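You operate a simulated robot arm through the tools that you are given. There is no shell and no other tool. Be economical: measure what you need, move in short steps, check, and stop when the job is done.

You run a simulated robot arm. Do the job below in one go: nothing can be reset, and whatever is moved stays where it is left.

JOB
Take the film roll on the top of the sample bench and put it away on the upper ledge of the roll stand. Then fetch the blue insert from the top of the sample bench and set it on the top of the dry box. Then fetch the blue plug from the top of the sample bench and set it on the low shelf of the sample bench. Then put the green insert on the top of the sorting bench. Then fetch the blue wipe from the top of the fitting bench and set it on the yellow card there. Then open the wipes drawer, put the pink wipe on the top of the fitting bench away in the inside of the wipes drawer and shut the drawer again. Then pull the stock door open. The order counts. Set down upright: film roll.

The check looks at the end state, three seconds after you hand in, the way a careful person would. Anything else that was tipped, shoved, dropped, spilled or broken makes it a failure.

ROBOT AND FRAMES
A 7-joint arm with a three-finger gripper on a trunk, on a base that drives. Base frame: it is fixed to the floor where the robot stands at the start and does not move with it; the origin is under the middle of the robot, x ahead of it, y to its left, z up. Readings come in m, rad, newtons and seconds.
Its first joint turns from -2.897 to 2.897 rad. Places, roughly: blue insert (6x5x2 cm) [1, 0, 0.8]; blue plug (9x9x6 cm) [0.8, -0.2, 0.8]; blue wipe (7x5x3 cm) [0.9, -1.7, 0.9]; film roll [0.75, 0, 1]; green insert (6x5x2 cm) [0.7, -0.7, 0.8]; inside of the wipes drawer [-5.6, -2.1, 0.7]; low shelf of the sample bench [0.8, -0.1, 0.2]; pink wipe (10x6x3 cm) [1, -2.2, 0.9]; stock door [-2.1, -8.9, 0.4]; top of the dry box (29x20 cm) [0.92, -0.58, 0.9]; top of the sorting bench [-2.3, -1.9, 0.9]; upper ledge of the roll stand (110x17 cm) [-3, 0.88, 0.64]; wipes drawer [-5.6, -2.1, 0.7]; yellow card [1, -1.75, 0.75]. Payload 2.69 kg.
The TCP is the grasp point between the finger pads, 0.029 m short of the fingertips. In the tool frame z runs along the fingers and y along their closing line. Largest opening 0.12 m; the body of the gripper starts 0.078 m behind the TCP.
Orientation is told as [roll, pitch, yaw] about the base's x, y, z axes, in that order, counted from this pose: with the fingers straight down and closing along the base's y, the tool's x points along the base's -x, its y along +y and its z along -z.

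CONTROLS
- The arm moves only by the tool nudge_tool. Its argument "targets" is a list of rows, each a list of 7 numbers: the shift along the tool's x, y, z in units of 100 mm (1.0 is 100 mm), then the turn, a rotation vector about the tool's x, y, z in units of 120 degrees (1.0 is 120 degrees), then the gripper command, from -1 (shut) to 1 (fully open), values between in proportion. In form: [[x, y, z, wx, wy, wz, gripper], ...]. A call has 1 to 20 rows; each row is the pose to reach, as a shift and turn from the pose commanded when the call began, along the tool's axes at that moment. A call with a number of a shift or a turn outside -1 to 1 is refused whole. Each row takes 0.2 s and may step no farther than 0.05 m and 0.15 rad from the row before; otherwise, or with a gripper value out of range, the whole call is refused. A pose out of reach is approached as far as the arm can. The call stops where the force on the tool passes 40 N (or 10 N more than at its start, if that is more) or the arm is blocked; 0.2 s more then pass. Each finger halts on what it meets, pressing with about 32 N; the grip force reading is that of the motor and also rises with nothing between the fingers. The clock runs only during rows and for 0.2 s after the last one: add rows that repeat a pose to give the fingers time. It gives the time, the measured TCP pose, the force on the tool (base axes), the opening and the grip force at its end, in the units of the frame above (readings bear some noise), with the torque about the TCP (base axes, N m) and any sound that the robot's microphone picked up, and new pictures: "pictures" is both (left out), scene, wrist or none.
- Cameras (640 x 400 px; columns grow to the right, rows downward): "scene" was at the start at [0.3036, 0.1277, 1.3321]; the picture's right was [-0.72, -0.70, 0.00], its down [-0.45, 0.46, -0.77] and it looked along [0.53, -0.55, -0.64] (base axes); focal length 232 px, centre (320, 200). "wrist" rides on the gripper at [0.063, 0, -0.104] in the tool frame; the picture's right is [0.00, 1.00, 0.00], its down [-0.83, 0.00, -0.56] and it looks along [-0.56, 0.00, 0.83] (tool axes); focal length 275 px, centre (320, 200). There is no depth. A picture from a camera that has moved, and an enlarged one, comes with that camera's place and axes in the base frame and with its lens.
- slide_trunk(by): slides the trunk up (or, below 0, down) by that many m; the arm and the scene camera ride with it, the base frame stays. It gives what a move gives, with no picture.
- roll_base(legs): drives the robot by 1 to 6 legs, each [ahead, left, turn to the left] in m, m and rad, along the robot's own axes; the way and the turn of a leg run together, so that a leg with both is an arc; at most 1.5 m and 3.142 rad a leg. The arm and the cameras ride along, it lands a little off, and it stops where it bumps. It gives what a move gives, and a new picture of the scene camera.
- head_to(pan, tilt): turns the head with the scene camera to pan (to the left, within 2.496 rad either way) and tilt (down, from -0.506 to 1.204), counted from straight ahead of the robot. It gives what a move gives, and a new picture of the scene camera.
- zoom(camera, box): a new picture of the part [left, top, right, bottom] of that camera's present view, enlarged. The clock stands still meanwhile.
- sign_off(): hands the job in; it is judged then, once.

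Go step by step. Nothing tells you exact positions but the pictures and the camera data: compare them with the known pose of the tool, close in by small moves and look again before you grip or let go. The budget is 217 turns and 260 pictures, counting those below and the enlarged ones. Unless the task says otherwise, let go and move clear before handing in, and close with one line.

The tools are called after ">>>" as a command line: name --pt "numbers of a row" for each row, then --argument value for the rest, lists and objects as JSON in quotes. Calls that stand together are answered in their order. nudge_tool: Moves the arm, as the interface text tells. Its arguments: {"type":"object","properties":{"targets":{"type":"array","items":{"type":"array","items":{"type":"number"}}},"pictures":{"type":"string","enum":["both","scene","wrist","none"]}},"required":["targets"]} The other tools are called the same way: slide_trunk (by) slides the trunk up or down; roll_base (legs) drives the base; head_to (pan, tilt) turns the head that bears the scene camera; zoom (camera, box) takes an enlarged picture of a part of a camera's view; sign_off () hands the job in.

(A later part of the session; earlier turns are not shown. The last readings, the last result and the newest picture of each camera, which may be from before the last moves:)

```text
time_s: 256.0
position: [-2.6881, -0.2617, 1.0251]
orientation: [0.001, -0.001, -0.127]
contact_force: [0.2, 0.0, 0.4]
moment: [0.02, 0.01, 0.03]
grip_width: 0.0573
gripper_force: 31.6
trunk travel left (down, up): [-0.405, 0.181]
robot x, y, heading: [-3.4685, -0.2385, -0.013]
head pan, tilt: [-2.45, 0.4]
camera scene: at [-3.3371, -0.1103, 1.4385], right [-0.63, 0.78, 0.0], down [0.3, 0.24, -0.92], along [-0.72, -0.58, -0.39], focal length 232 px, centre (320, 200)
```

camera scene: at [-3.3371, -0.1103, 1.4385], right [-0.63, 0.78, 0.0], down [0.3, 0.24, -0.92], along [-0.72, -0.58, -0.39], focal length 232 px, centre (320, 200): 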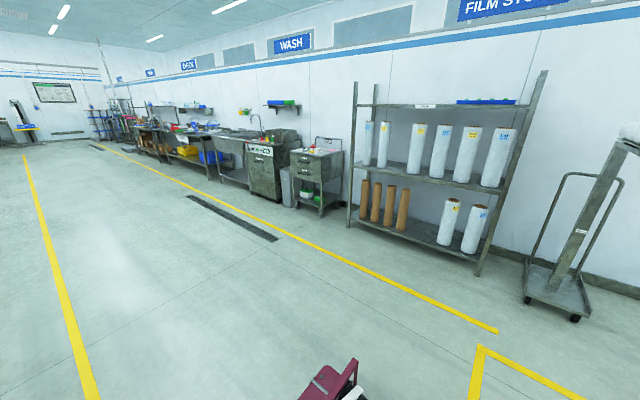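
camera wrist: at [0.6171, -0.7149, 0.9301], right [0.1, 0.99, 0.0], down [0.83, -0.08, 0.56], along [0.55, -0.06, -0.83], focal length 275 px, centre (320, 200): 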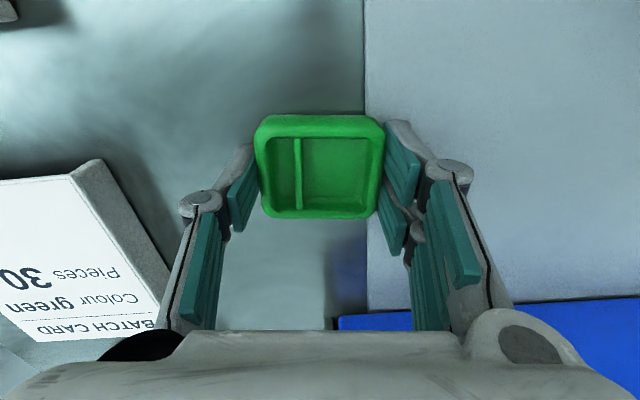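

The space is open. Shift right along the bench's near side and look at its top.

>>> roll_base --legs '[[-0.1, -1.45, 0.013]]'

>>> head_to --pan -0.1 --tilt 0.6

>>> zoom --camera "scene" --box '[120, 100, 440, 300]'

```text
time_s: 263.4
position: [-2.7838, -1.7186, 1.0251]
orientation: [-0.001, 0.0, -0.103]
contact_force: [0.2, 0.6, -0.3]
moment: [-0.02, 0.0, 0.01]
grip_width: 0.057
gripper_force: 31.7
trunk travel left (down, up): [-0.405, 0.181]
robot x, y, heading: [-3.566, -1.7111, 0.01]
head pan, tilt: [-2.45, 0.4]
camera scene: at [-3.4364, -1.5814, 1.4385], right [-0.65, 0.76, 0.0], down [0.3, 0.25, -0.92], along [-0.7, -0.6, -0.39], focal length 232 px, centre (320, 200)
```

scene: 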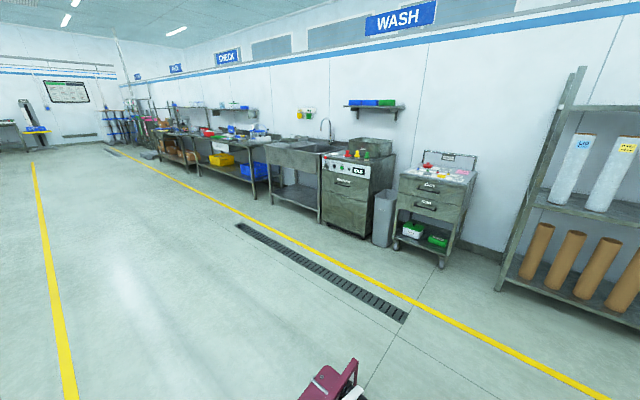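

```text
time_s: 265.5
position: [-2.7838, -1.718, 1.0256]
orientation: [0.001, 0.001, -0.104]
contact_force: [-0.2, -0.1, -0.3]
moment: [-0.02, -0.02, 0.0]
grip_width: 0.0573
gripper_force: 32.0
trunk travel left (down, up): [-0.405, 0.181]
robot x, y, heading: [-3.5649, -1.7138, 0.01]
head pan, tilt: [-0.099, 0.6]
camera scene: at [-3.2777, -1.5292, 1.4203], right [-0.09, -1.0, 0.0], down [-0.56, 0.05, -0.83], along [0.82, -0.07, -0.56], focal length 232 px, centre (320, 200)
```

scene: 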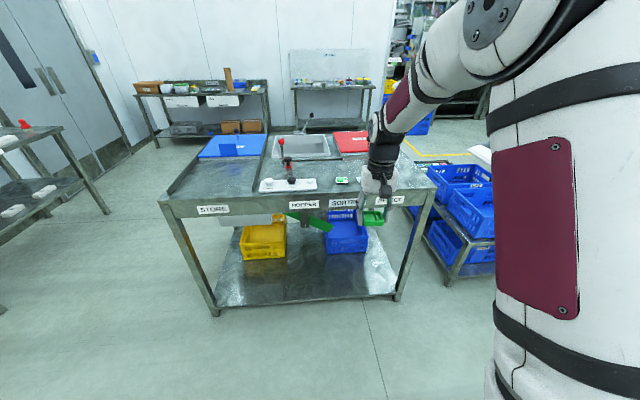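

```text
2.00 times, centred on (280, 200) of scene
camera zoom: at [-3.2777, -1.5292, 1.4203], right [-0.09, -1.0, 0.0], down [-0.56, 0.05, -0.83], along [0.82, -0.07, -0.56], focal length 464 px, centre (400, 200)
```

zoom: 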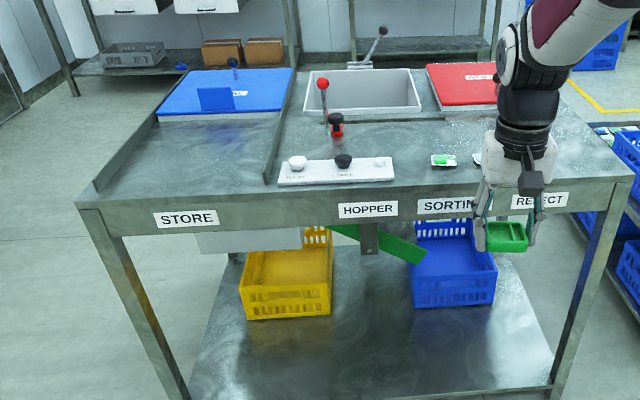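

The bench top is divided into STORE, HOPPER and REJECT parts with clear steel in front. I'll move closer so that the tool is over (-2.3, -1.85), and view it from the wrist.

>>> roll_base --legs '[[0.44, -0.13, -0.01]]'

>>> nudge_tool --pt "0 0 0 0 0 0 -1" --pictures "wrist"

>>> head_to --pan -0.3 --tilt 0.8

```text
time_s: 268.3
position: [-2.339, -1.8512, 1.0248]
orientation: [0.001, 0.0, -0.115]
contact_force: [-0.1, 0.2, 0.1]
moment: [0.0, -0.01, -0.01]
grip_width: 0.0572
gripper_force: 32.1
trunk travel left (down, up): [-0.405, 0.181]
robot x, y, heading: [-3.1169, -1.8412, 0.003]
head pan, tilt: [-0.099, 0.6]
camera scene: at [-2.8296, -1.6574, 1.4203], right [-0.1, -1.0, 0.0], down [-0.56, 0.06, -0.83], along [0.82, -0.08, -0.56], focal length 232 px, centre (320, 200)
```

scene: 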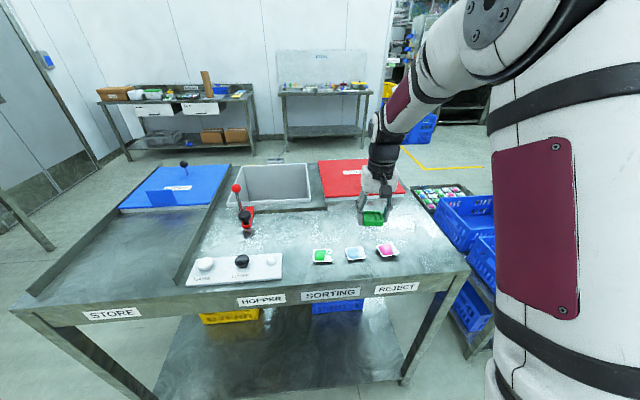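

```text
time_s: 268.7
position: [-2.3379, -1.8523, 1.0252]
orientation: [0.0, -0.001, -0.115]
contact_force: [0.1, -0.3, -0.6]
moment: [0.0, -0.02, 0.0]
grip_width: 0.0572
gripper_force: 32.0
trunk travel left (down, up): [-0.405, 0.181]
robot x, y, heading: [-3.1197, -1.8376, 0.001]
head pan, tilt: [-0.099, 0.6]
camera wrist: at [-2.401, -1.8428, 1.1278], right [0.11, 0.99, 0.0], down [0.83, -0.09, 0.56], along [0.55, -0.06, -0.83], focal length 275 px, centre (320, 200)
```

wrist: 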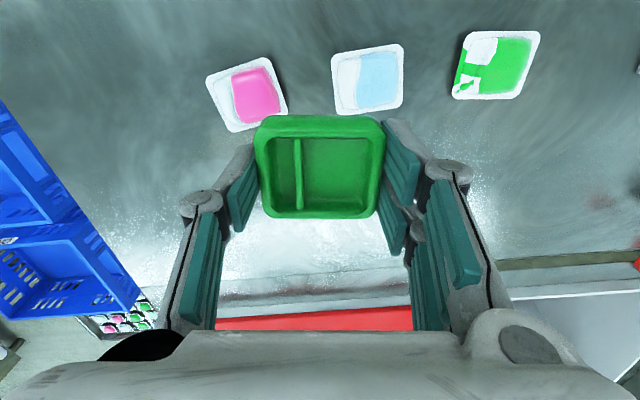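

```text
time_s: 269.4
position: [-2.3385, -1.852, 1.0254]
orientation: [0.001, 0.001, -0.116]
contact_force: [-0.1, 0.2, -0.5]
moment: [0.04, 0.03, 0.01]
grip_width: 0.0572
gripper_force: 32.1
trunk travel left (down, up): [-0.405, 0.181]
robot x, y, heading: [-3.1182, -1.8396, 0.006]
head pan, tilt: [-0.3, 0.799]
camera scene: at [-2.8404, -1.6725, 1.4035], right [-0.29, -0.96, 0.0], down [-0.68, 0.21, -0.7], along [0.67, -0.21, -0.72], focal length 232 px, centre (320, 200)
```

scene: 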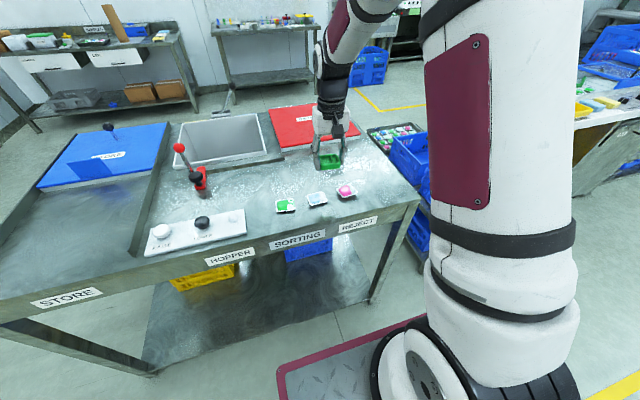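

Three packed pieces lie near the front edge; there is clear steel behind them at x≈-2.24. Move 10 cm forward and begin lowering.

>>> nudge_tool --pt "-0.4 0 0 0 0 0 -1" --pt "-0.8 0 0.1 0 0 0 -1" --pt "-1 0 0.4 0 0 0 -1" --pt "-1 0 0.6 0 0 0 -1" --pictures "wrist"

```text
time_s: 270.4
position: [-2.2396, -1.8638, 0.9649]
orientation: [0.0, -0.002, -0.115]
contact_force: [0.3, 0.9, 0.1]
moment: [0.02, -0.02, 0.02]
grip_width: 0.0571
gripper_force: 32.5
trunk travel left (down, up): [-0.405, 0.181]
robot x, y, heading: [-3.118, -1.8394, -0.001]
head pan, tilt: [-0.3, 0.799]
camera wrist: at [-2.3029, -1.8543, 1.0674], right [0.11, 0.99, 0.0], down [0.83, -0.09, 0.56], along [0.55, -0.06, -0.83], focal length 275 px, centre (320, 200)
```

wrist: 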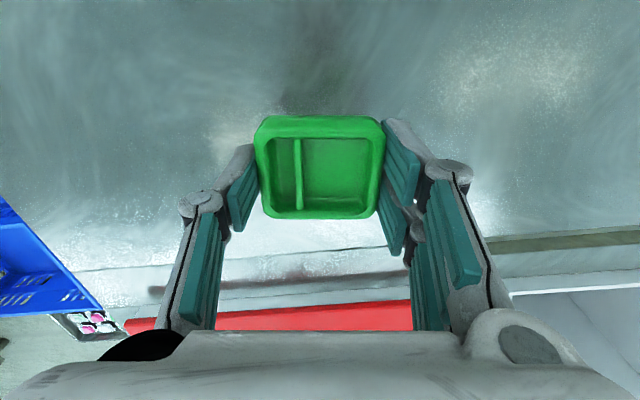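

>>> nudge_tool --pt "0 0 0.1 0 0 0 -1" --pt "0 0 0.15 0 0 0 -1" --pt "0 0 0.18 0 0 0 -1" --pt "0 0 0.21 0 0 0 -1" --pt "0 0 0.24 0 0 0 -1" --pt "0 0 0.27 0 0 0 -1" --pictures "wrist"

```text
time_s: 271.9
position: [-2.2388, -1.8626, 0.9375]
orientation: [0.0, 0.0, -0.116]
contact_force: [-0.6, -0.2, -0.5]
moment: [0.0, -0.02, 0.01]
grip_width: 0.0572
gripper_force: 31.4
trunk travel left (down, up): [-0.405, 0.181]
robot x, y, heading: [-3.1217, -1.8392, 0.001]
head pan, tilt: [-0.3, 0.799]
camera wrist: at [-2.3025, -1.8542, 1.0408], right [0.11, 0.99, 0.0], down [0.83, -0.09, 0.56], along [0.55, -0.06, -0.83], focal length 275 px, centre (320, 200)
```

wrist: 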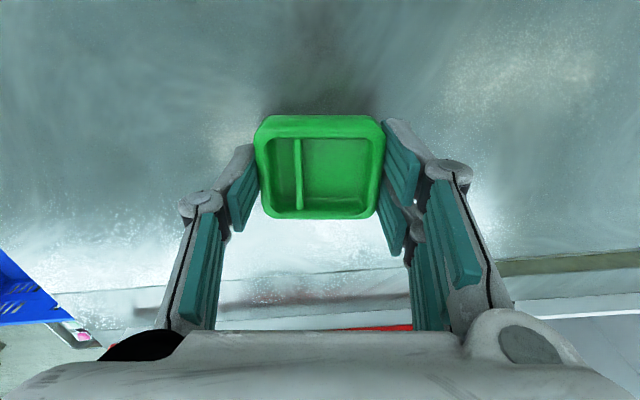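

>>> nudge_tool --pt "0 0 0.03 0 0 0 -1" --pt "0 0 0.06 0 0 0 -1" --pt "0 0 0.09 0 0 0 -1" --pt "0 0 0.12 0 0 0 -1" --pt "0 0 0.15 0 0 0 -1" --pt "0 0 0.18 0 0 0 -1" --pictures "wrist"

```text
time_s: 273.2
position: [-2.2388, -1.8639, 0.9197]
orientation: [-0.001, 0.0, -0.114]
contact_force: [0.3, -0.1, -0.2]
moment: [0.04, 0.0, 0.0]
grip_width: 0.0574
gripper_force: 32.2
trunk travel left (down, up): [-0.405, 0.181]
robot x, y, heading: [-3.1226, -1.8392, 0.0]
head pan, tilt: [-0.3, 0.799]
camera wrist: at [-2.3017, -1.8542, 1.0228], right [0.11, 0.99, 0.0], down [0.83, -0.09, 0.56], along [0.55, -0.06, -0.83], focal length 275 px, centre (320, 200)
```

wrist: 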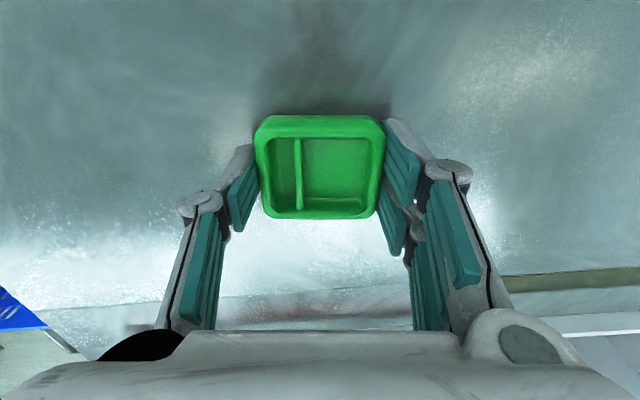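

>>> nudge_tool --pt "0 0 0.025 0 0 0 -1" --pt "0 0 0.05 0 0 0 -1" --pt "0 0 0.075 0 0 0 -1" --pt "0 0 0.1 0 0 0 -1" --pt "0 0 0.12 0 0 0 -1" --pt "0 0 0.14 0 0 0 -1" --pt "0 0 0.16 0 0 0 -1" --pt "0 0 0.18 0 0 0 -1" --pictures "wrist"

```text
time_s: 275.1
position: [-2.2393, -1.8632, 0.9058]
orientation: [0.0, -0.005, -0.114]
contact_force: [-8.6, 0.9, 18.3]
moment: [0.06, 0.56, 0.01]
grip_width: 0.0573
gripper_force: 31.7
trunk travel left (down, up): [-0.405, 0.181]
robot x, y, heading: [-3.1242, -1.8352, 0.0]
head pan, tilt: [-0.3, 0.799]
stopped in row 8: the force on the tool passed its limit at 42 N (the readings are from after the stop); the commanded pose is now the measured one
camera wrist: at [-2.3016, -1.8543, 1.0098], right [0.11, 0.99, 0.0], down [0.82, -0.09, 0.56], along [0.56, -0.06, -0.83], focal length 275 px, centre (320, 200)
```

wrist: 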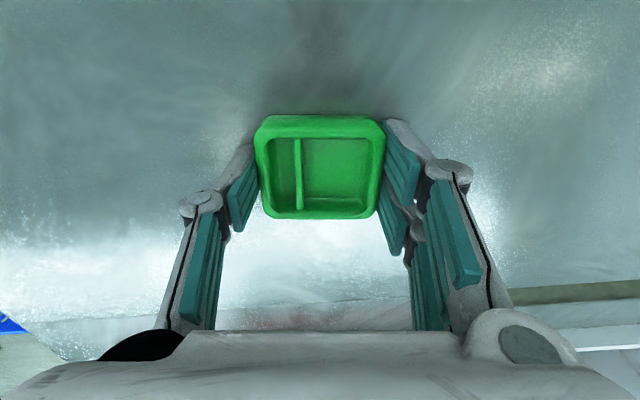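

Contact with the bench top. Release and lift.

>>> nudge_tool --pt "0 0 -0.01 0 0 0 0.05" --pt "0 0 -0.01 0 0 0 0.3" --pt "0 0 -0.01 0 0 0 0.5" --pt "0 0 -0.01 0 0 0 0.5" --pt "0 0 -0.3 0 0 0 0.5" --pt "0 0 -0.7 0 0 0 0.5" --pt "0 0 -1 0 0 0 0.5" --pictures "wrist"

>>> nudge_tool --pt "0 0 -0.4 0 0 0 0.5" --pt "0.3 0 -0.7 0 0 0 0.5" --pt "0.5 0 -1 0 0 0 0.5" --pictures "none"

```text
time_s: 276.7
position: [-2.2367, -1.8651, 1.005]
orientation: [0.0, -0.003, -0.115]
contact_force: [-0.3, 0.4, -0.6]
moment: [0.0, 0.0, 0.02]
grip_width: 0.0901
gripper_force: 0.0
trunk travel left (down, up): [-0.405, 0.181]
robot x, y, heading: [-3.1181, -1.8359, -0.001]
head pan, tilt: [-0.3, 0.799]
camera wrist: at [-2.3007, -1.8554, 1.1078], right [0.11, 0.99, 0.0], down [0.82, -0.09, 0.56], along [0.56, -0.06, -0.83], focal length 275 px, centre (320, 200)
```

wrist: 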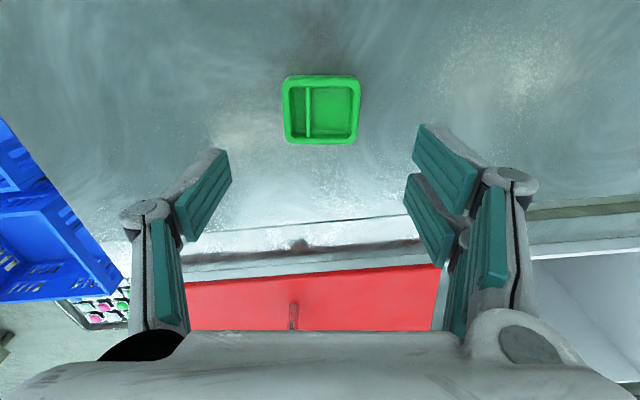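

```text
time_s: 277.5
position: [-2.2912, -1.8589, 1.1014]
orientation: [-0.001, -0.003, -0.116]
contact_force: [1.0, 1.0, -0.1]
moment: [0.0, 0.05, 0.02]
grip_width: 0.0901
gripper_force: 0.0
trunk travel left (down, up): [-0.405, 0.181]
robot x, y, heading: [-3.1177, -1.8417, -0.002]
head pan, tilt: [-0.3, 0.799]
```

Green insert is flat on the sorting bench. Now drive around to the fitting bench.

>>> roll_base --legs '[[-0.3, 0, 0], [0, 1.45, 0], [0, 0.14, 0.002], [1.4, 0, 0], [1.3, 0, 0]]'

```text
time_s: 299.9
position: [0.0666, -0.2197, 1.103]
orientation: [0.0, -0.006, -0.119]
contact_force: [-0.6, 0.1, 0.0]
moment: [-0.01, -0.01, 0.01]
grip_width: 0.0902
gripper_force: 0.0
trunk travel left (down, up): [-0.405, 0.181]
robot x, y, heading: [-0.7643, -0.1966, -0.004]
head pan, tilt: [-0.3, 0.799]
camera scene: at [-0.4829, -0.0312, 1.4034], right [-0.3, -0.95, 0.0], down [-0.68, 0.21, -0.7], along [0.67, -0.21, -0.72], focal length 232 px, centre (320, 200)
```

scene: 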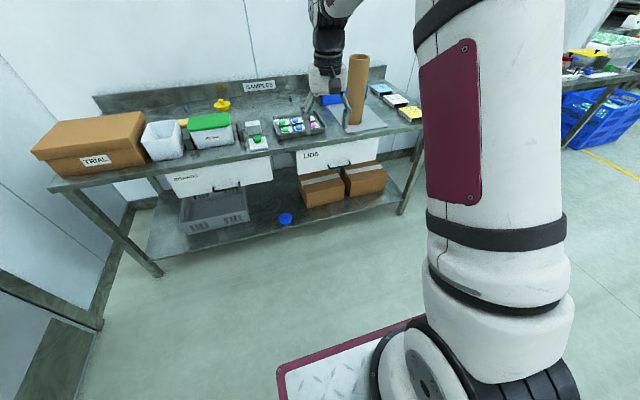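

>>> roll_base --legs '[[0, -1.45, 0.002], [0.15, -0.1, 0]]'

>>> head_to --pan -0.05 --tilt 0.55

>>> zoom --camera "scene" --box '[100, 100, 420, 300]'

```text
time_s: 308.2
position: [0.2161, -1.7602, 1.1026]
orientation: [-0.001, -0.005, -0.112]
contact_force: [-0.3, -0.2, -0.1]
moment: [0.01, 0.01, -0.01]
grip_width: 0.09
gripper_force: 0.0
trunk travel left (down, up): [-0.405, 0.181]
robot x, y, heading: [-0.611, -1.74, 0.004]
head pan, tilt: [-0.3, 0.799]
camera scene: at [-0.3339, -1.5744, 1.4035], right [-0.29, -0.96, 0.0], down [-0.69, 0.21, -0.7], along [0.67, -0.2, -0.72], focal length 232 px, centre (320, 200)
```

scene: 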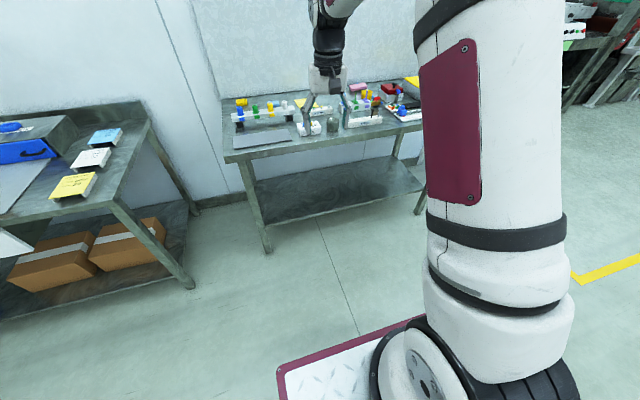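

```text
time_s: 309.0
position: [0.2176, -1.7598, 1.1022]
orientation: [0.001, -0.004, -0.114]
contact_force: [0.4, 0.1, 0.0]
moment: [0.01, 0.0, 0.02]
grip_width: 0.0901
gripper_force: 0.0
trunk travel left (down, up): [-0.405, 0.181]
robot x, y, heading: [-0.6105, -1.7413, 0.001]
head pan, tilt: [-0.051, 0.55]
camera scene: at [-0.3213, -1.5551, 1.4248], right [-0.05, -1.0, 0.0], down [-0.52, 0.03, -0.85], along [0.85, -0.04, -0.52], focal length 232 px, centre (320, 200)
```

scene: 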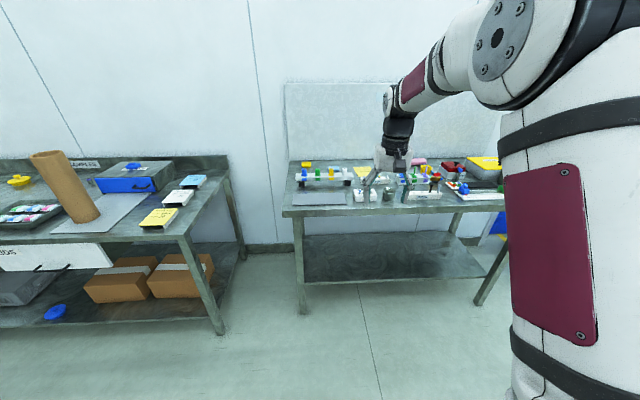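

```text
2.00 times, centred on (260, 200) of scene
camera zoom: at [-0.3213, -1.5551, 1.4248], right [-0.05, -1.0, 0.0], down [-0.52, 0.03, -0.85], along [0.85, -0.04, -0.52], focal length 464 px, centre (440, 200)
```

zoom: 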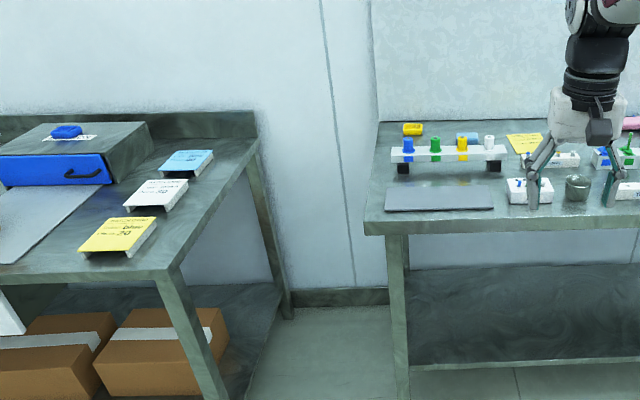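

Closer to the fitting bench for a good view.

>>> roll_base --legs '[[0.68, 0, 0]]'

>>> head_to --pan -0.2 --tilt 0.75

>>> nudge_tool --pt "0 0 -0.2 0 0 -0.03 0.5" --pt "0 0 -0.5 0 0 -0.055 0.5" --pictures "wrist"

```text
time_s: 312.8
position: [0.898, -1.7551, 1.102]
orientation: [-0.001, -0.003, -0.112]
contact_force: [-0.5, -0.3, 0.5]
moment: [-0.03, 0.01, -0.01]
grip_width: 0.09
gripper_force: 0.0
trunk travel left (down, up): [-0.405, 0.181]
robot x, y, heading: [0.0717, -1.7339, 0.004]
head pan, tilt: [-0.051, 0.55]
camera scene: at [0.36, -1.5518, 1.4248], right [-0.05, -1.0, 0.0], down [-0.52, 0.02, -0.85], along [0.85, -0.04, -0.52], focal length 232 px, centre (320, 200)
```

scene: 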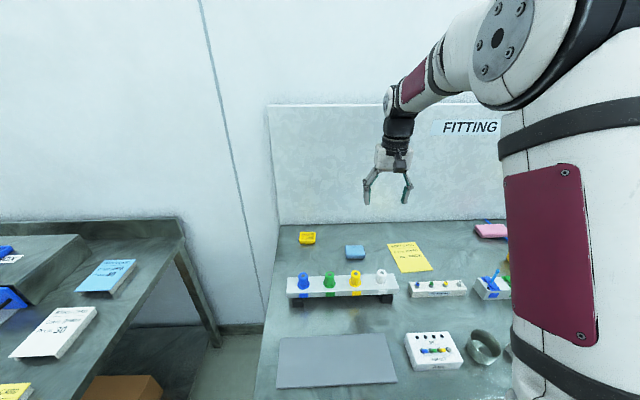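

```text
time_s: 313.5
position: [0.8995, -1.7558, 1.1023]
orientation: [0.003, -0.003, -0.111]
contact_force: [0.2, 0.0, 0.0]
moment: [0.04, 0.0, 0.02]
grip_width: 0.0901
gripper_force: 0.0
trunk travel left (down, up): [-0.405, 0.181]
robot x, y, heading: [0.0662, -1.7405, 0.001]
head pan, tilt: [-0.201, 0.75]
camera scene: at [0.3517, -1.5638, 1.4075], right [-0.19, -0.98, 0.0], down [-0.67, 0.13, -0.73], along [0.72, -0.14, -0.68], focal length 232 px, centre (320, 200)
```

scene: 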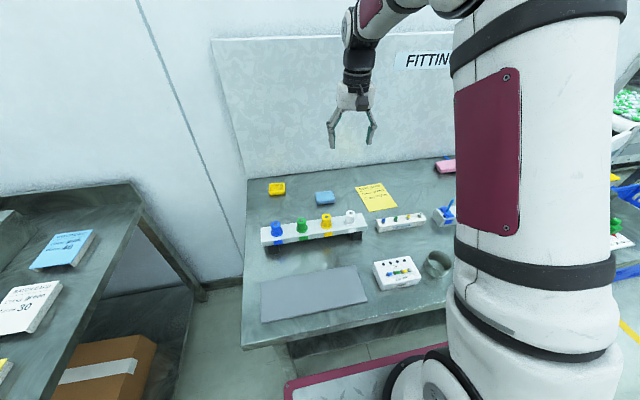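

```text
time_s: 314.1
position: [0.8983, -1.7551, 1.1517]
orientation: [-0.001, -0.004, 0.004]
contact_force: [0.0, 0.9, 0.6]
moment: [0.01, 0.03, -0.01]
grip_width: 0.0901
gripper_force: 0.0
trunk travel left (down, up): [-0.405, 0.181]
robot x, y, heading: [0.0704, -1.7389, 0.004]
head pan, tilt: [-0.201, 0.75]
camera wrist: at [0.8349, -1.7535, 1.2552], right [-0.01, 1.0, 0.0], down [0.83, 0.01, 0.56], along [0.56, 0.01, -0.83], focal length 275 px, centre (320, 200)
```

wrist: 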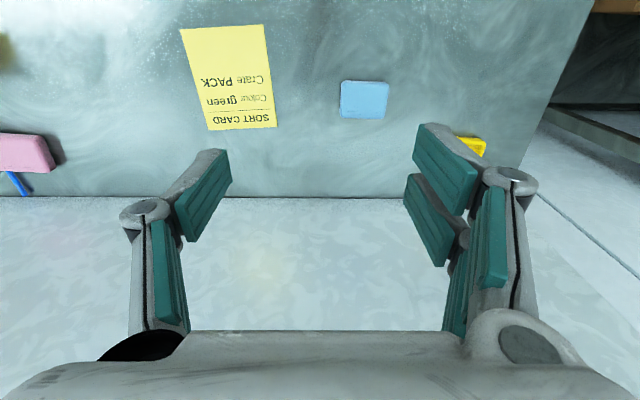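

Blue wipe at about (0.931, -1.691), its top near z≈0.866; yellow card centred near (0.91, -1.876). Move over the wipe.

>>> nudge_tool --pt "-0.15 0.3 0.3 0 0 0 0.7" --pt "-0.33 0.64 0.6 0 0 0 0.7" --pt "-0.33 0.64 1.0 0 0 0 0.7" --pictures "none"

>>> nudge_tool --pt "0 0 0.4 0 0 0 0.7" --pt "0 0 0.8 0 0 0 0.7" --pictures "wrist"

```text
time_s: 314.9
position: [0.9297, -1.6909, 1.0517]
orientation: [0.0, -0.007, 0.004]
contact_force: [-0.6, 0.3, 0.7]
moment: [0.01, -0.05, 0.0]
grip_width: 0.102
gripper_force: 0.1
trunk travel left (down, up): [-0.405, 0.181]
robot x, y, heading: [0.074, -1.7337, 0.004]
head pan, tilt: [-0.201, 0.75]
```

```text
time_s: 315.5
position: [0.9326, -1.6905, 0.9722]
orientation: [0.0, -0.005, 0.004]
contact_force: [-0.3, 0.3, 0.6]
moment: [0.02, -0.01, 0.05]
grip_width: 0.102
gripper_force: 0.1
trunk travel left (down, up): [-0.405, 0.181]
robot x, y, heading: [0.0698, -1.7356, 0.006]
head pan, tilt: [-0.201, 0.75]
camera wrist: at [0.8697, -1.6889, 1.075], right [-0.01, 1.0, 0.0], down [0.83, 0.01, 0.56], along [0.56, 0.0, -0.83], focal length 275 px, centre (320, 200)
```

wrist: 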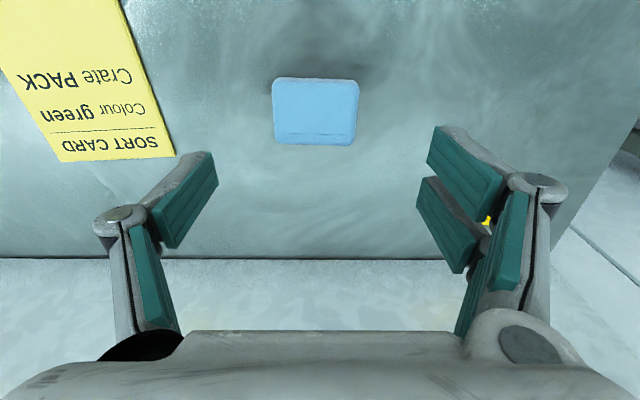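

>>> nudge_tool --pt "0 -0.03 0.35 0 0 0 0.7" --pt "0 -0.03 0.7 0 0 0 0.7" --pictures "wrist"

>>> zoom --camera "scene" --box '[280, 130, 400, 230]'

```text
time_s: 316.1
position: [0.9316, -1.6939, 0.9042]
orientation: [0.001, -0.005, 0.004]
contact_force: [-0.4, -0.2, 0.3]
moment: [0.01, -0.01, -0.01]
grip_width: 0.1018
gripper_force: 0.1
trunk travel left (down, up): [-0.405, 0.181]
robot x, y, heading: [0.0714, -1.7366, 0.007]
head pan, tilt: [-0.201, 0.75]
camera wrist: at [0.869, -1.6923, 1.006], right [-0.01, 1.0, 0.0], down [0.83, 0.01, 0.56], along [0.56, 0.0, -0.83], focal length 275 px, centre (320, 200)
```

wrist: 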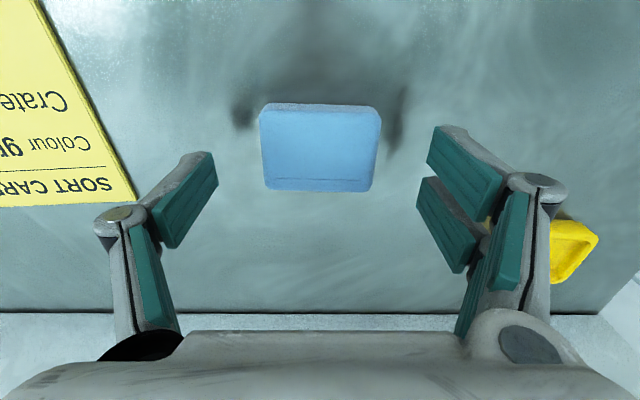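

```text
4.00 times, centred on (340, 180) of scene
camera zoom: at [0.3514, -1.5638, 1.4075], right [-0.19, -0.98, 0.0], down [-0.67, 0.13, -0.73], along [0.72, -0.14, -0.68], focal length 928 px, centre (240, 280)
```

zoom: 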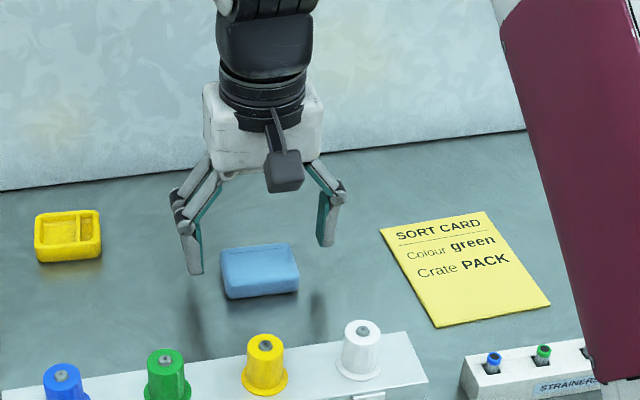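

>>> nudge_tool --pt "0 0 0.05 0 0 0 0.7" --pt "0 0 0.1 0 0 0 0.7" --pt "0 0 0.15 0 0 0 0.7" --pt "0 0 0.2 0 0 0 0.7" --pictures "wrist"

>>> zoom --camera "scene" --box '[290, 150, 390, 230]'

```text
time_s: 317.1
position: [0.9329, -1.6936, 0.8833]
orientation: [-0.002, -0.004, 0.005]
contact_force: [-0.1, -0.5, -0.2]
moment: [0.0, -0.02, -0.01]
grip_width: 0.1021
gripper_force: 0.0
trunk travel left (down, up): [-0.405, 0.181]
robot x, y, heading: [0.0712, -1.7402, 0.006]
head pan, tilt: [-0.201, 0.75]
camera wrist: at [0.8687, -1.6923, 0.9857], right [-0.01, 1.0, 0.0], down [0.83, 0.01, 0.56], along [0.56, 0.0, -0.83], focal length 275 px, centre (320, 200)
```

wrist: 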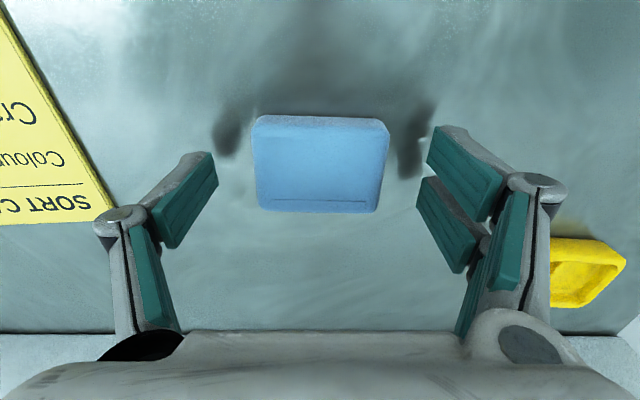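

```text
5.00 times, centred on (340, 190) of scene
camera zoom: at [0.3516, -1.5638, 1.4074], right [-0.19, -0.98, 0.0], down [-0.67, 0.13, -0.73], along [0.72, -0.14, -0.68], focal length 1160 px, centre (220, 250)
```

zoom: 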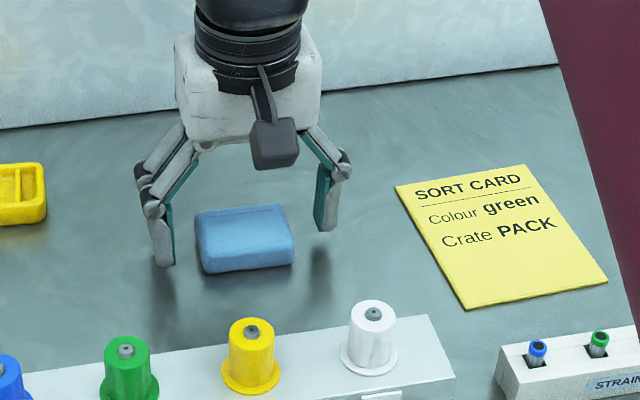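

>>> nudge_tool --pt "0 0 0.05 0 0 0 0.7" --pt "0 0 0.1 0 0 0 0.7" --pt "0 0 0.15 0 0 0 0.7" --pt "0 0 0.2 0 0 0 0.7" --pt "0 0 0.25 0 0 0 0.7" --pictures "wrist"

>>> zoom --camera "scene" --box '[290, 150, 390, 230]'

```text
time_s: 318.3
position: [0.9356, -1.6917, 0.8753]
orientation: [0.002, -0.024, 0.003]
contact_force: [-17.9, 3.2, 83.3]
moment: [0.12, 1.69, -0.11]
grip_width: 0.0792
gripper_force: 44.2
trunk travel left (down, up): [-0.405, 0.181]
robot x, y, heading: [0.0721, -1.7401, 0.009]
head pan, tilt: [-0.201, 0.75]
stopped in row 5: the force on the tool passed its limit at 47 N (the readings are from after the stop); the commanded pose is now the measured one
camera wrist: at [0.8697, -1.6904, 0.9756], right [-0.01, 1.0, 0.0], down [0.82, 0.0, 0.58], along [0.58, 0.01, -0.82], focal length 275 px, centre (320, 200)
```

wrist: 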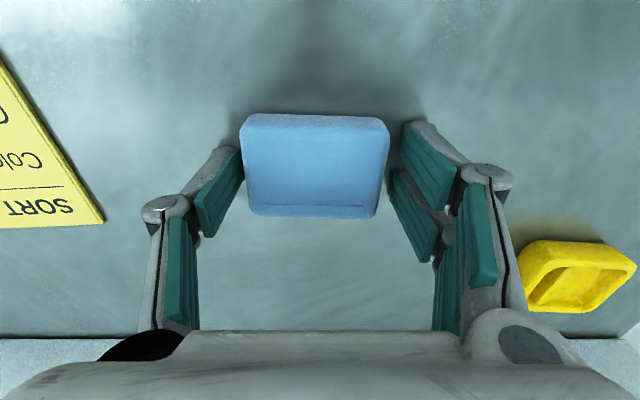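

```text
5.00 times, centred on (340, 190) of scene
camera zoom: at [0.347, -1.5638, 1.4091], right [-0.19, -0.98, 0.0], down [-0.67, 0.13, -0.73], along [0.72, -0.14, -0.68], focal length 1160 px, centre (220, 250)
```

zoom: 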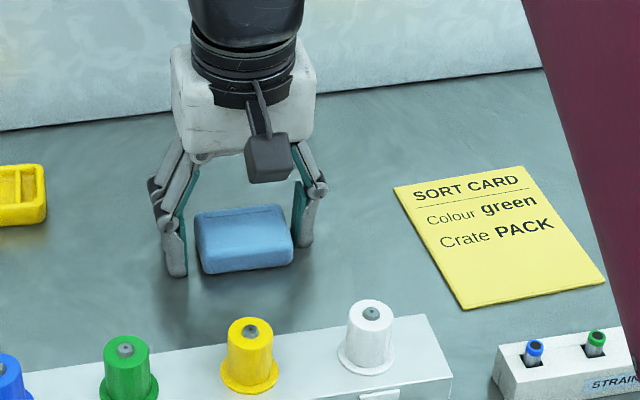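

Fingertips are on the bench (z≈0.84). Raise 7 mm and close on the wipe.

>>> nudge_tool --pt "0 0 -0.07 0 0 0 0.6" --pt "0 0 -0.07 0 0 0 0.3" --pt "0 0 -0.07 0 0 0 -0.2" --pt "0 0 -0.07 0 0 0 -1" --pt "0 0 -0.07 0 0 0 -1" --pt "0 0 -0.07 0 0 0 -1" --pictures "none"

>>> nudge_tool --pt "0 0 -0.3 0 0 0 -1" --pt "0 0 -0.7 0 0 0 -1" --pt "0 0 -1 0 0 0 -1" --pictures "wrist"

```text
time_s: 319.7
position: [0.9354, -1.6923, 0.8764]
orientation: [0.003, -0.02, 0.003]
contact_force: [-12.8, 13.6, 71.5]
moment: [0.79, 1.42, -0.55]
grip_width: 0.0635
gripper_force: 32.3
trunk travel left (down, up): [-0.405, 0.181]
robot x, y, heading: [0.0675, -1.7375, 0.008]
head pan, tilt: [-0.201, 0.75]
```

```text
time_s: 320.5
position: [0.934, -1.695, 0.9679]
orientation: [-0.001, -0.007, 0.002]
contact_force: [0.4, -0.4, -0.5]
moment: [0.0, 0.04, 0.01]
grip_width: 0.0627
gripper_force: 32.3
trunk travel left (down, up): [-0.405, 0.181]
robot x, y, heading: [0.0682, -1.7365, 0.004]
head pan, tilt: [-0.201, 0.75]
camera wrist: at [0.8698, -1.6927, 1.0701], right [-0.01, 1.0, 0.0], down [0.83, 0.01, 0.56], along [0.56, 0.0, -0.83], focal length 275 px, centre (320, 200)
```

wrist: 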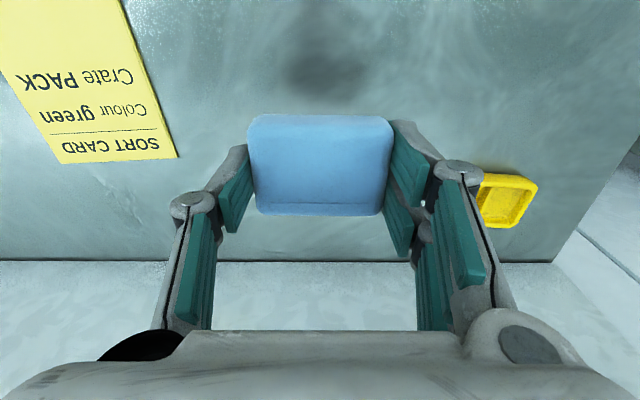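

Wipe held. Move over the card centre (0.917, -1.873).

>>> nudge_tool --pt "0.08 -0.45 0 0 0 0 -1" --pt "0.16 -0.9 0 0 0 0 -1" --pictures "none"

>>> nudge_tool --pt "0 -0.45 0 0 0 0 -1" --pt "0 -0.88 0 0 0 0 -1" --pt "0 -0.88 0.3 0 0 0 -1" --pictures "both"

```text
time_s: 321.1
position: [0.9175, -1.7831, 0.9703]
orientation: [0.001, -0.008, 0.004]
contact_force: [1.3, 1.0, -1.2]
moment: [-0.06, -0.02, 0.06]
grip_width: 0.0629
gripper_force: 32.4
trunk travel left (down, up): [-0.405, 0.181]
robot x, y, heading: [0.0752, -1.7361, 0.009]
head pan, tilt: [-0.201, 0.75]
```

```text
time_s: 321.9
position: [0.9184, -1.8723, 0.9399]
orientation: [0.002, -0.009, 0.003]
contact_force: [-0.7, -0.1, 0.1]
moment: [0.01, 0.01, 0.01]
grip_width: 0.0628
gripper_force: 31.8
trunk travel left (down, up): [-0.405, 0.181]
robot x, y, heading: [0.0721, -1.7378, 0.004]
head pan, tilt: [-0.201, 0.75]
camera scene: at [0.3514, -1.5638, 1.4075], right [-0.19, -0.98, 0.0], down [-0.67, 0.13, -0.73], along [0.72, -0.14, -0.68], focal length 232 px, centre (320, 200)
camera wrist: at [0.8546, -1.8717, 1.0419], right [-0.01, 1.0, 0.0], down [0.83, 0.01, 0.56], along [0.56, 0.01, -0.83], focal length 275 px, centre (320, 200)
```

scene: 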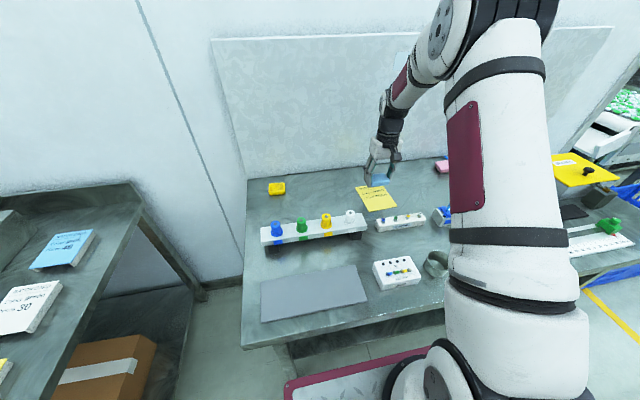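
wrist: 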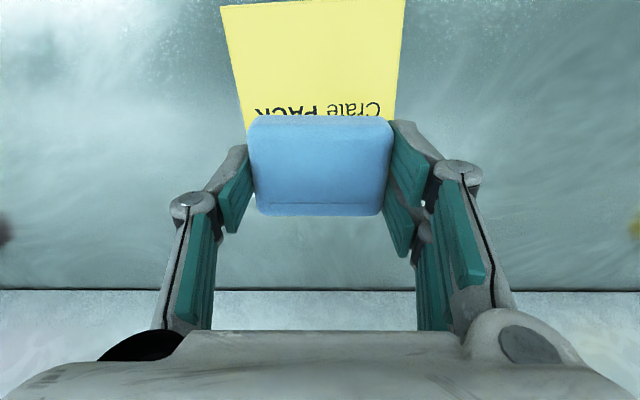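

Well centered over the card. Lower gently.

>>> nudge_tool --pt "0 0 0.2 0 0 0 -1" --pt "0 0 0.4 0 0 0 -1" --pt "0 0 0.48 0 0 0 -1" --pt "0 0 0.52 0 0 0 -1" --pt "0 0 0.55 0 0 0 -1" --pt "0 0 0.57 0 0 0 -1" --pt "0 0 0.59 0 0 0 -1" --pt "0 0 0.61 0 0 0 -1" --pictures "wrist"

```text
time_s: 323.7
position: [0.9176, -1.8712, 0.8801]
orientation: [-0.001, -0.01, 0.004]
contact_force: [-1.3, 1.1, 8.6]
moment: [0.11, 0.0, -0.02]
grip_width: 0.0626
gripper_force: 32.5
trunk travel left (down, up): [-0.405, 0.181]
robot x, y, heading: [0.0727, -1.7367, 0.005]
head pan, tilt: [-0.201, 0.75]
camera wrist: at [0.8546, -1.8697, 0.9815], right [-0.01, 1.0, 0.0], down [0.83, 0.01, 0.56], along [0.56, 0.01, -0.83], focal length 275 px, centre (320, 200)
```

wrist: 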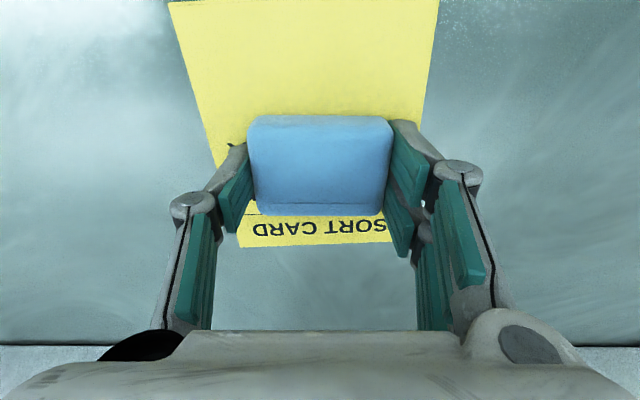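

Touching down on the card. Release and lift.

>>> nudge_tool --pt "0 0 -0.02 0 0 0 0.15" --pt "0 0 -0.02 0 0 0 0.35" --pt "0 0 -0.02 0 0 0 0.5" --pt "0 0 -0.02 0 0 0 0.5" --pt "0 0 -0.3 0 0 0 0.5" --pt "0 0 -0.7 0 0 0 0.5" --pt "0 0 -1 0 0 0 0.5" --pictures "wrist"

```text
time_s: 325.3
position: [0.9182, -1.8718, 0.9797]
orientation: [0.002, -0.009, 0.004]
contact_force: [0.4, -0.3, -1.1]
moment: [0.01, 0.03, 0.02]
grip_width: 0.0903
gripper_force: 0.1
trunk travel left (down, up): [-0.405, 0.181]
robot x, y, heading: [0.0694, -1.7398, 0.01]
head pan, tilt: [-0.201, 0.75]
camera wrist: at [0.854, -1.8695, 1.0819], right [-0.01, 1.0, 0.0], down [0.83, 0.01, 0.56], along [0.56, 0.01, -0.83], focal length 275 px, centre (320, 200)
```

wrist: 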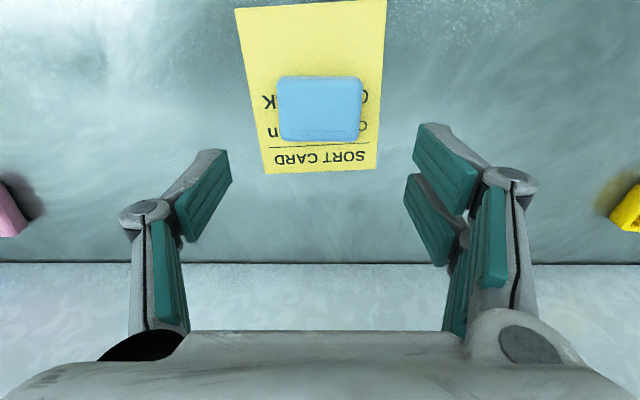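

The wipe lies on the card. Next is the wipes drawer on the far wall: open it first, so I'll drive there through the corridor.

>>> nudge_tool --pt "0 0 -0.4 0 0 0 0.5" --pt "0 0 -0.8 0 0 0 0.5" --pt "0.4 0.2 -1 0 0 0 0.5" --pictures "none"

>>> roll_base --legs '[[-0.85, 0, 0], [0, 1.5, -0.005], [-1.4, 0, 0], [-1.4, 0, 0], [0, -0.9, 0], [0, 0, 3.14]]'

```text
time_s: 326.1
position: [0.877, -1.8501, 1.0765]
orientation: [0.002, -0.009, 0.003]
contact_force: [0.6, -0.1, -0.4]
moment: [-0.01, 0.06, -0.01]
grip_width: 0.0901
gripper_force: 0.1
trunk travel left (down, up): [-0.405, 0.181]
robot x, y, heading: [0.072, -1.7374, 0.011]
head pan, tilt: [-0.201, 0.75]
```

```text
time_s: 362.6
position: [-4.4487, -1.0211, 1.0773]
orientation: [0.002, -0.008, 3.115]
contact_force: [0.3, -0.2, 1.6]
moment: [0.0, 0.01, 0.04]
grip_width: 0.0901
gripper_force: 0.1
trunk travel left (down, up): [-0.405, 0.181]
robot x, y, heading: [-3.6443, -1.1556, 3.121]
head pan, tilt: [-0.201, 0.75]
camera scene: at [-3.9325, -1.3251, 1.4074], right [0.22, 0.97, 0.0], down [0.66, -0.15, -0.73], along [-0.71, 0.16, -0.68], focal length 232 px, centre (320, 200)
```

scene: 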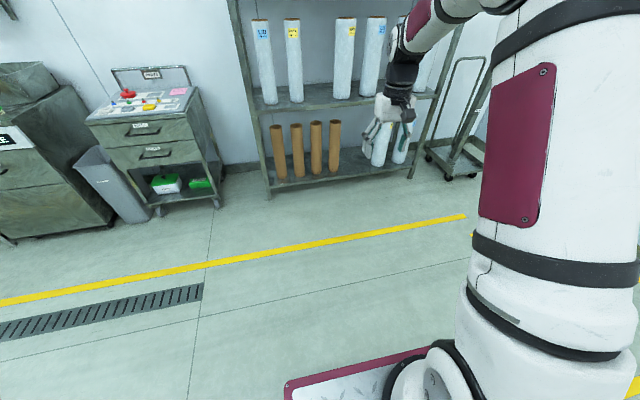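

The trolley with two drawers is to my left. Move in front of it and read the labels.

>>> roll_base --legs '[[0.5, 0.9, 0.02]]'

>>> head_to --pan 0.05 --tilt 0.6

>>> zoom --camera "scene" --box '[220, 90, 460, 240]'

```text
time_s: 367.9
position: [-4.9586, -1.9384, 1.0772]
orientation: [0.002, -0.007, -3.137]
contact_force: [-0.2, 0.0, 0.2]
moment: [0.02, -0.02, -0.04]
grip_width: 0.0901
gripper_force: 0.1
trunk travel left (down, up): [-0.405, 0.181]
robot x, y, heading: [-4.1494, -2.0482, -3.133]
head pan, tilt: [-0.201, 0.75]
camera scene: at [-4.4336, -2.227, 1.4074], right [0.19, 0.98, 0.0], down [0.67, -0.13, -0.73], along [-0.72, 0.14, -0.68], focal length 232 px, centre (320, 200)
```

scene: 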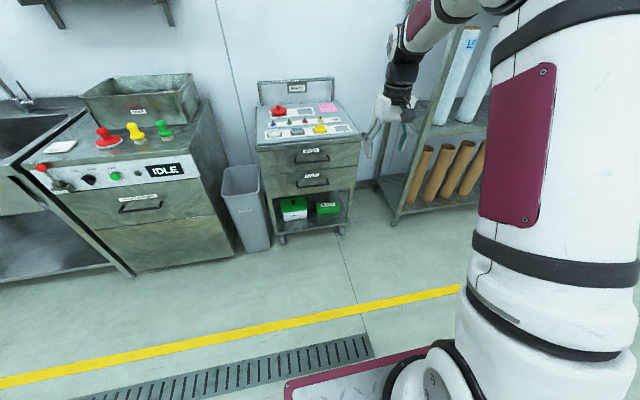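

```text
time_s: 368.7
position: [-4.9575, -1.9386, 1.0768]
orientation: [0.0, -0.008, -3.136]
contact_force: [0.6, 0.4, -0.4]
moment: [0.05, 0.01, 0.0]
grip_width: 0.09
gripper_force: 0.0
trunk travel left (down, up): [-0.405, 0.181]
robot x, y, heading: [-4.1464, -2.0469, -3.138]
head pan, tilt: [0.051, 0.6]
camera scene: at [-4.4405, -2.248, 1.4203], right [-0.06, 1.0, 0.0], down [0.56, 0.03, -0.82], along [-0.82, -0.05, -0.57], focal length 232 px, centre (320, 200)
```

scene: 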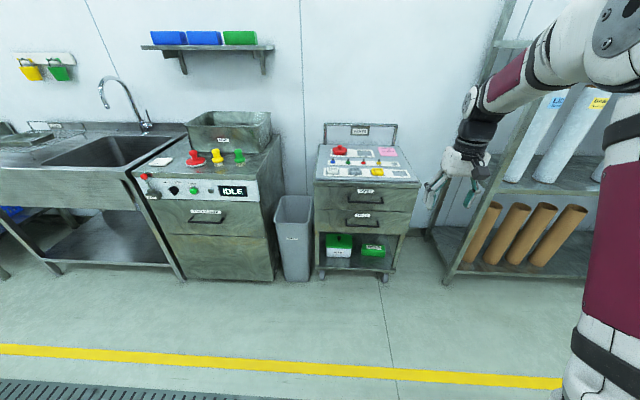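

```text
2.67 times, centred on (340, 165) of scene
camera zoom: at [-4.4405, -2.248, 1.4203], right [-0.06, 1.0, 0.0], down [0.56, 0.03, -0.82], along [-0.82, -0.05, -0.57], focal length 618 px, centre (267, 293)
```

zoom: 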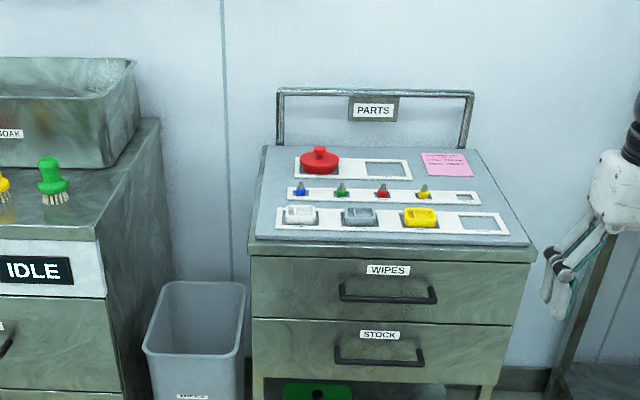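

The top drawer is WIPES with a horizontal bar handle at about (-5.46, -2.065, 0.70). I'll grip the bar with the tool nearly level and the fingers closing vertically, then pull by driving back. First lower the trunk and reorient.

>>> slide_trunk --by -0.38

>>> nudge_tool --pt "-0.11 0.1 -0.1 0 -0.06 0 0.5" --pt "-0.22 0.2 -0.2 0 -0.12 0 0.5" --pt "-0.33 0.3 -0.3 0 -0.18 0 0.5" --pt "-0.44 0.4 -0.4 0 -0.24 0 0.5" --pt "-0.55 0.5 -0.5 0 -0.3 0 0.5" --pt "-0.66 0.6 -0.6 0 -0.36 0 0.5" --pt "-0.77 0.7 -0.7 0 -0.42 0 0.5" --pt "-0.88 0.8 -0.8 0 -0.48 0 0.5" --pt "-1 0.9 -0.8 0 -0.54 0 0.5" --pictures "none"

>>> nudge_tool --pt "0 0 0 0 0 0.0625 0.5" --pt "0 0 0 0 0 0.125 0.5" --pt "0 0 0 0 0 0.1875 0.5" --pt "0 0 0 0 0 0.25 0.5" --pt "0 0 0 0 0 0.3125 0.5" --pt "0 0 0 0 0 0.375 0.5" --pt "0 0 0 0 0 0.4375 0.5" --pt "0 0 0 0 0 0.5 0.5" --pt "0 0 0 0 0 0.5625 0.5" --pt "0 0 0 0 0 0.625 0.5" --pt "0 0 0 0 0 0.6875 0.5" --pt "0 0 0 0 0 0.75 0.5" --pictures "wrist"

```text
time_s: 372.4
position: [-4.9572, -1.9386, 0.6979]
orientation: [0.002, -0.009, -3.136]
contact_force: [0.2, -0.5, 0.5]
moment: [0.01, 0.01, 0.0]
grip_width: 0.0901
gripper_force: 0.0
trunk travel left (down, up): [-0.025, 0.561]
robot x, y, heading: [-4.1507, -2.0457, -3.135]
head pan, tilt: [0.051, 0.6]
```

```text
time_s: 374.4
position: [-5.0459, -2.0329, 0.7707]
orientation: [-0.163, -1.077, -2.825]
contact_force: [-2.3, 16.8, 2.1]
moment: [-0.66, -0.17, 1.29]
grip_width: 0.09
gripper_force: 0.0
out of reach, approached as far as the arm can: row 7, 8, 9
trunk travel left (down, up): [-0.025, 0.561]
robot x, y, heading: [-4.1501, -2.054, -3.139]
head pan, tilt: [0.051, 0.6]
```

```text
time_s: 377.0
position: [-5.0524, -2.011, 0.7765]
orientation: [1.14, 0.004, 1.576]
contact_force: [0.0, 0.3, -0.2]
moment: [0.04, 0.04, -0.02]
grip_width: 0.0899
gripper_force: 0.1
trunk travel left (down, up): [-0.025, 0.561]
robot x, y, heading: [-4.15, -2.0516, -3.138]
head pan, tilt: [0.051, 0.6]
camera wrist: at [-4.9574, -2.0712, 0.8183], right [-0.42, 0.0, 0.91], down [0.5, 0.83, 0.23], along [-0.76, 0.55, -0.35], focal length 275 px, centre (320, 200)
```

wrist: 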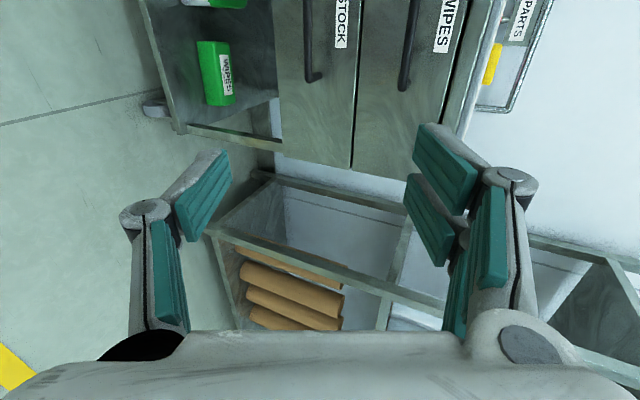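

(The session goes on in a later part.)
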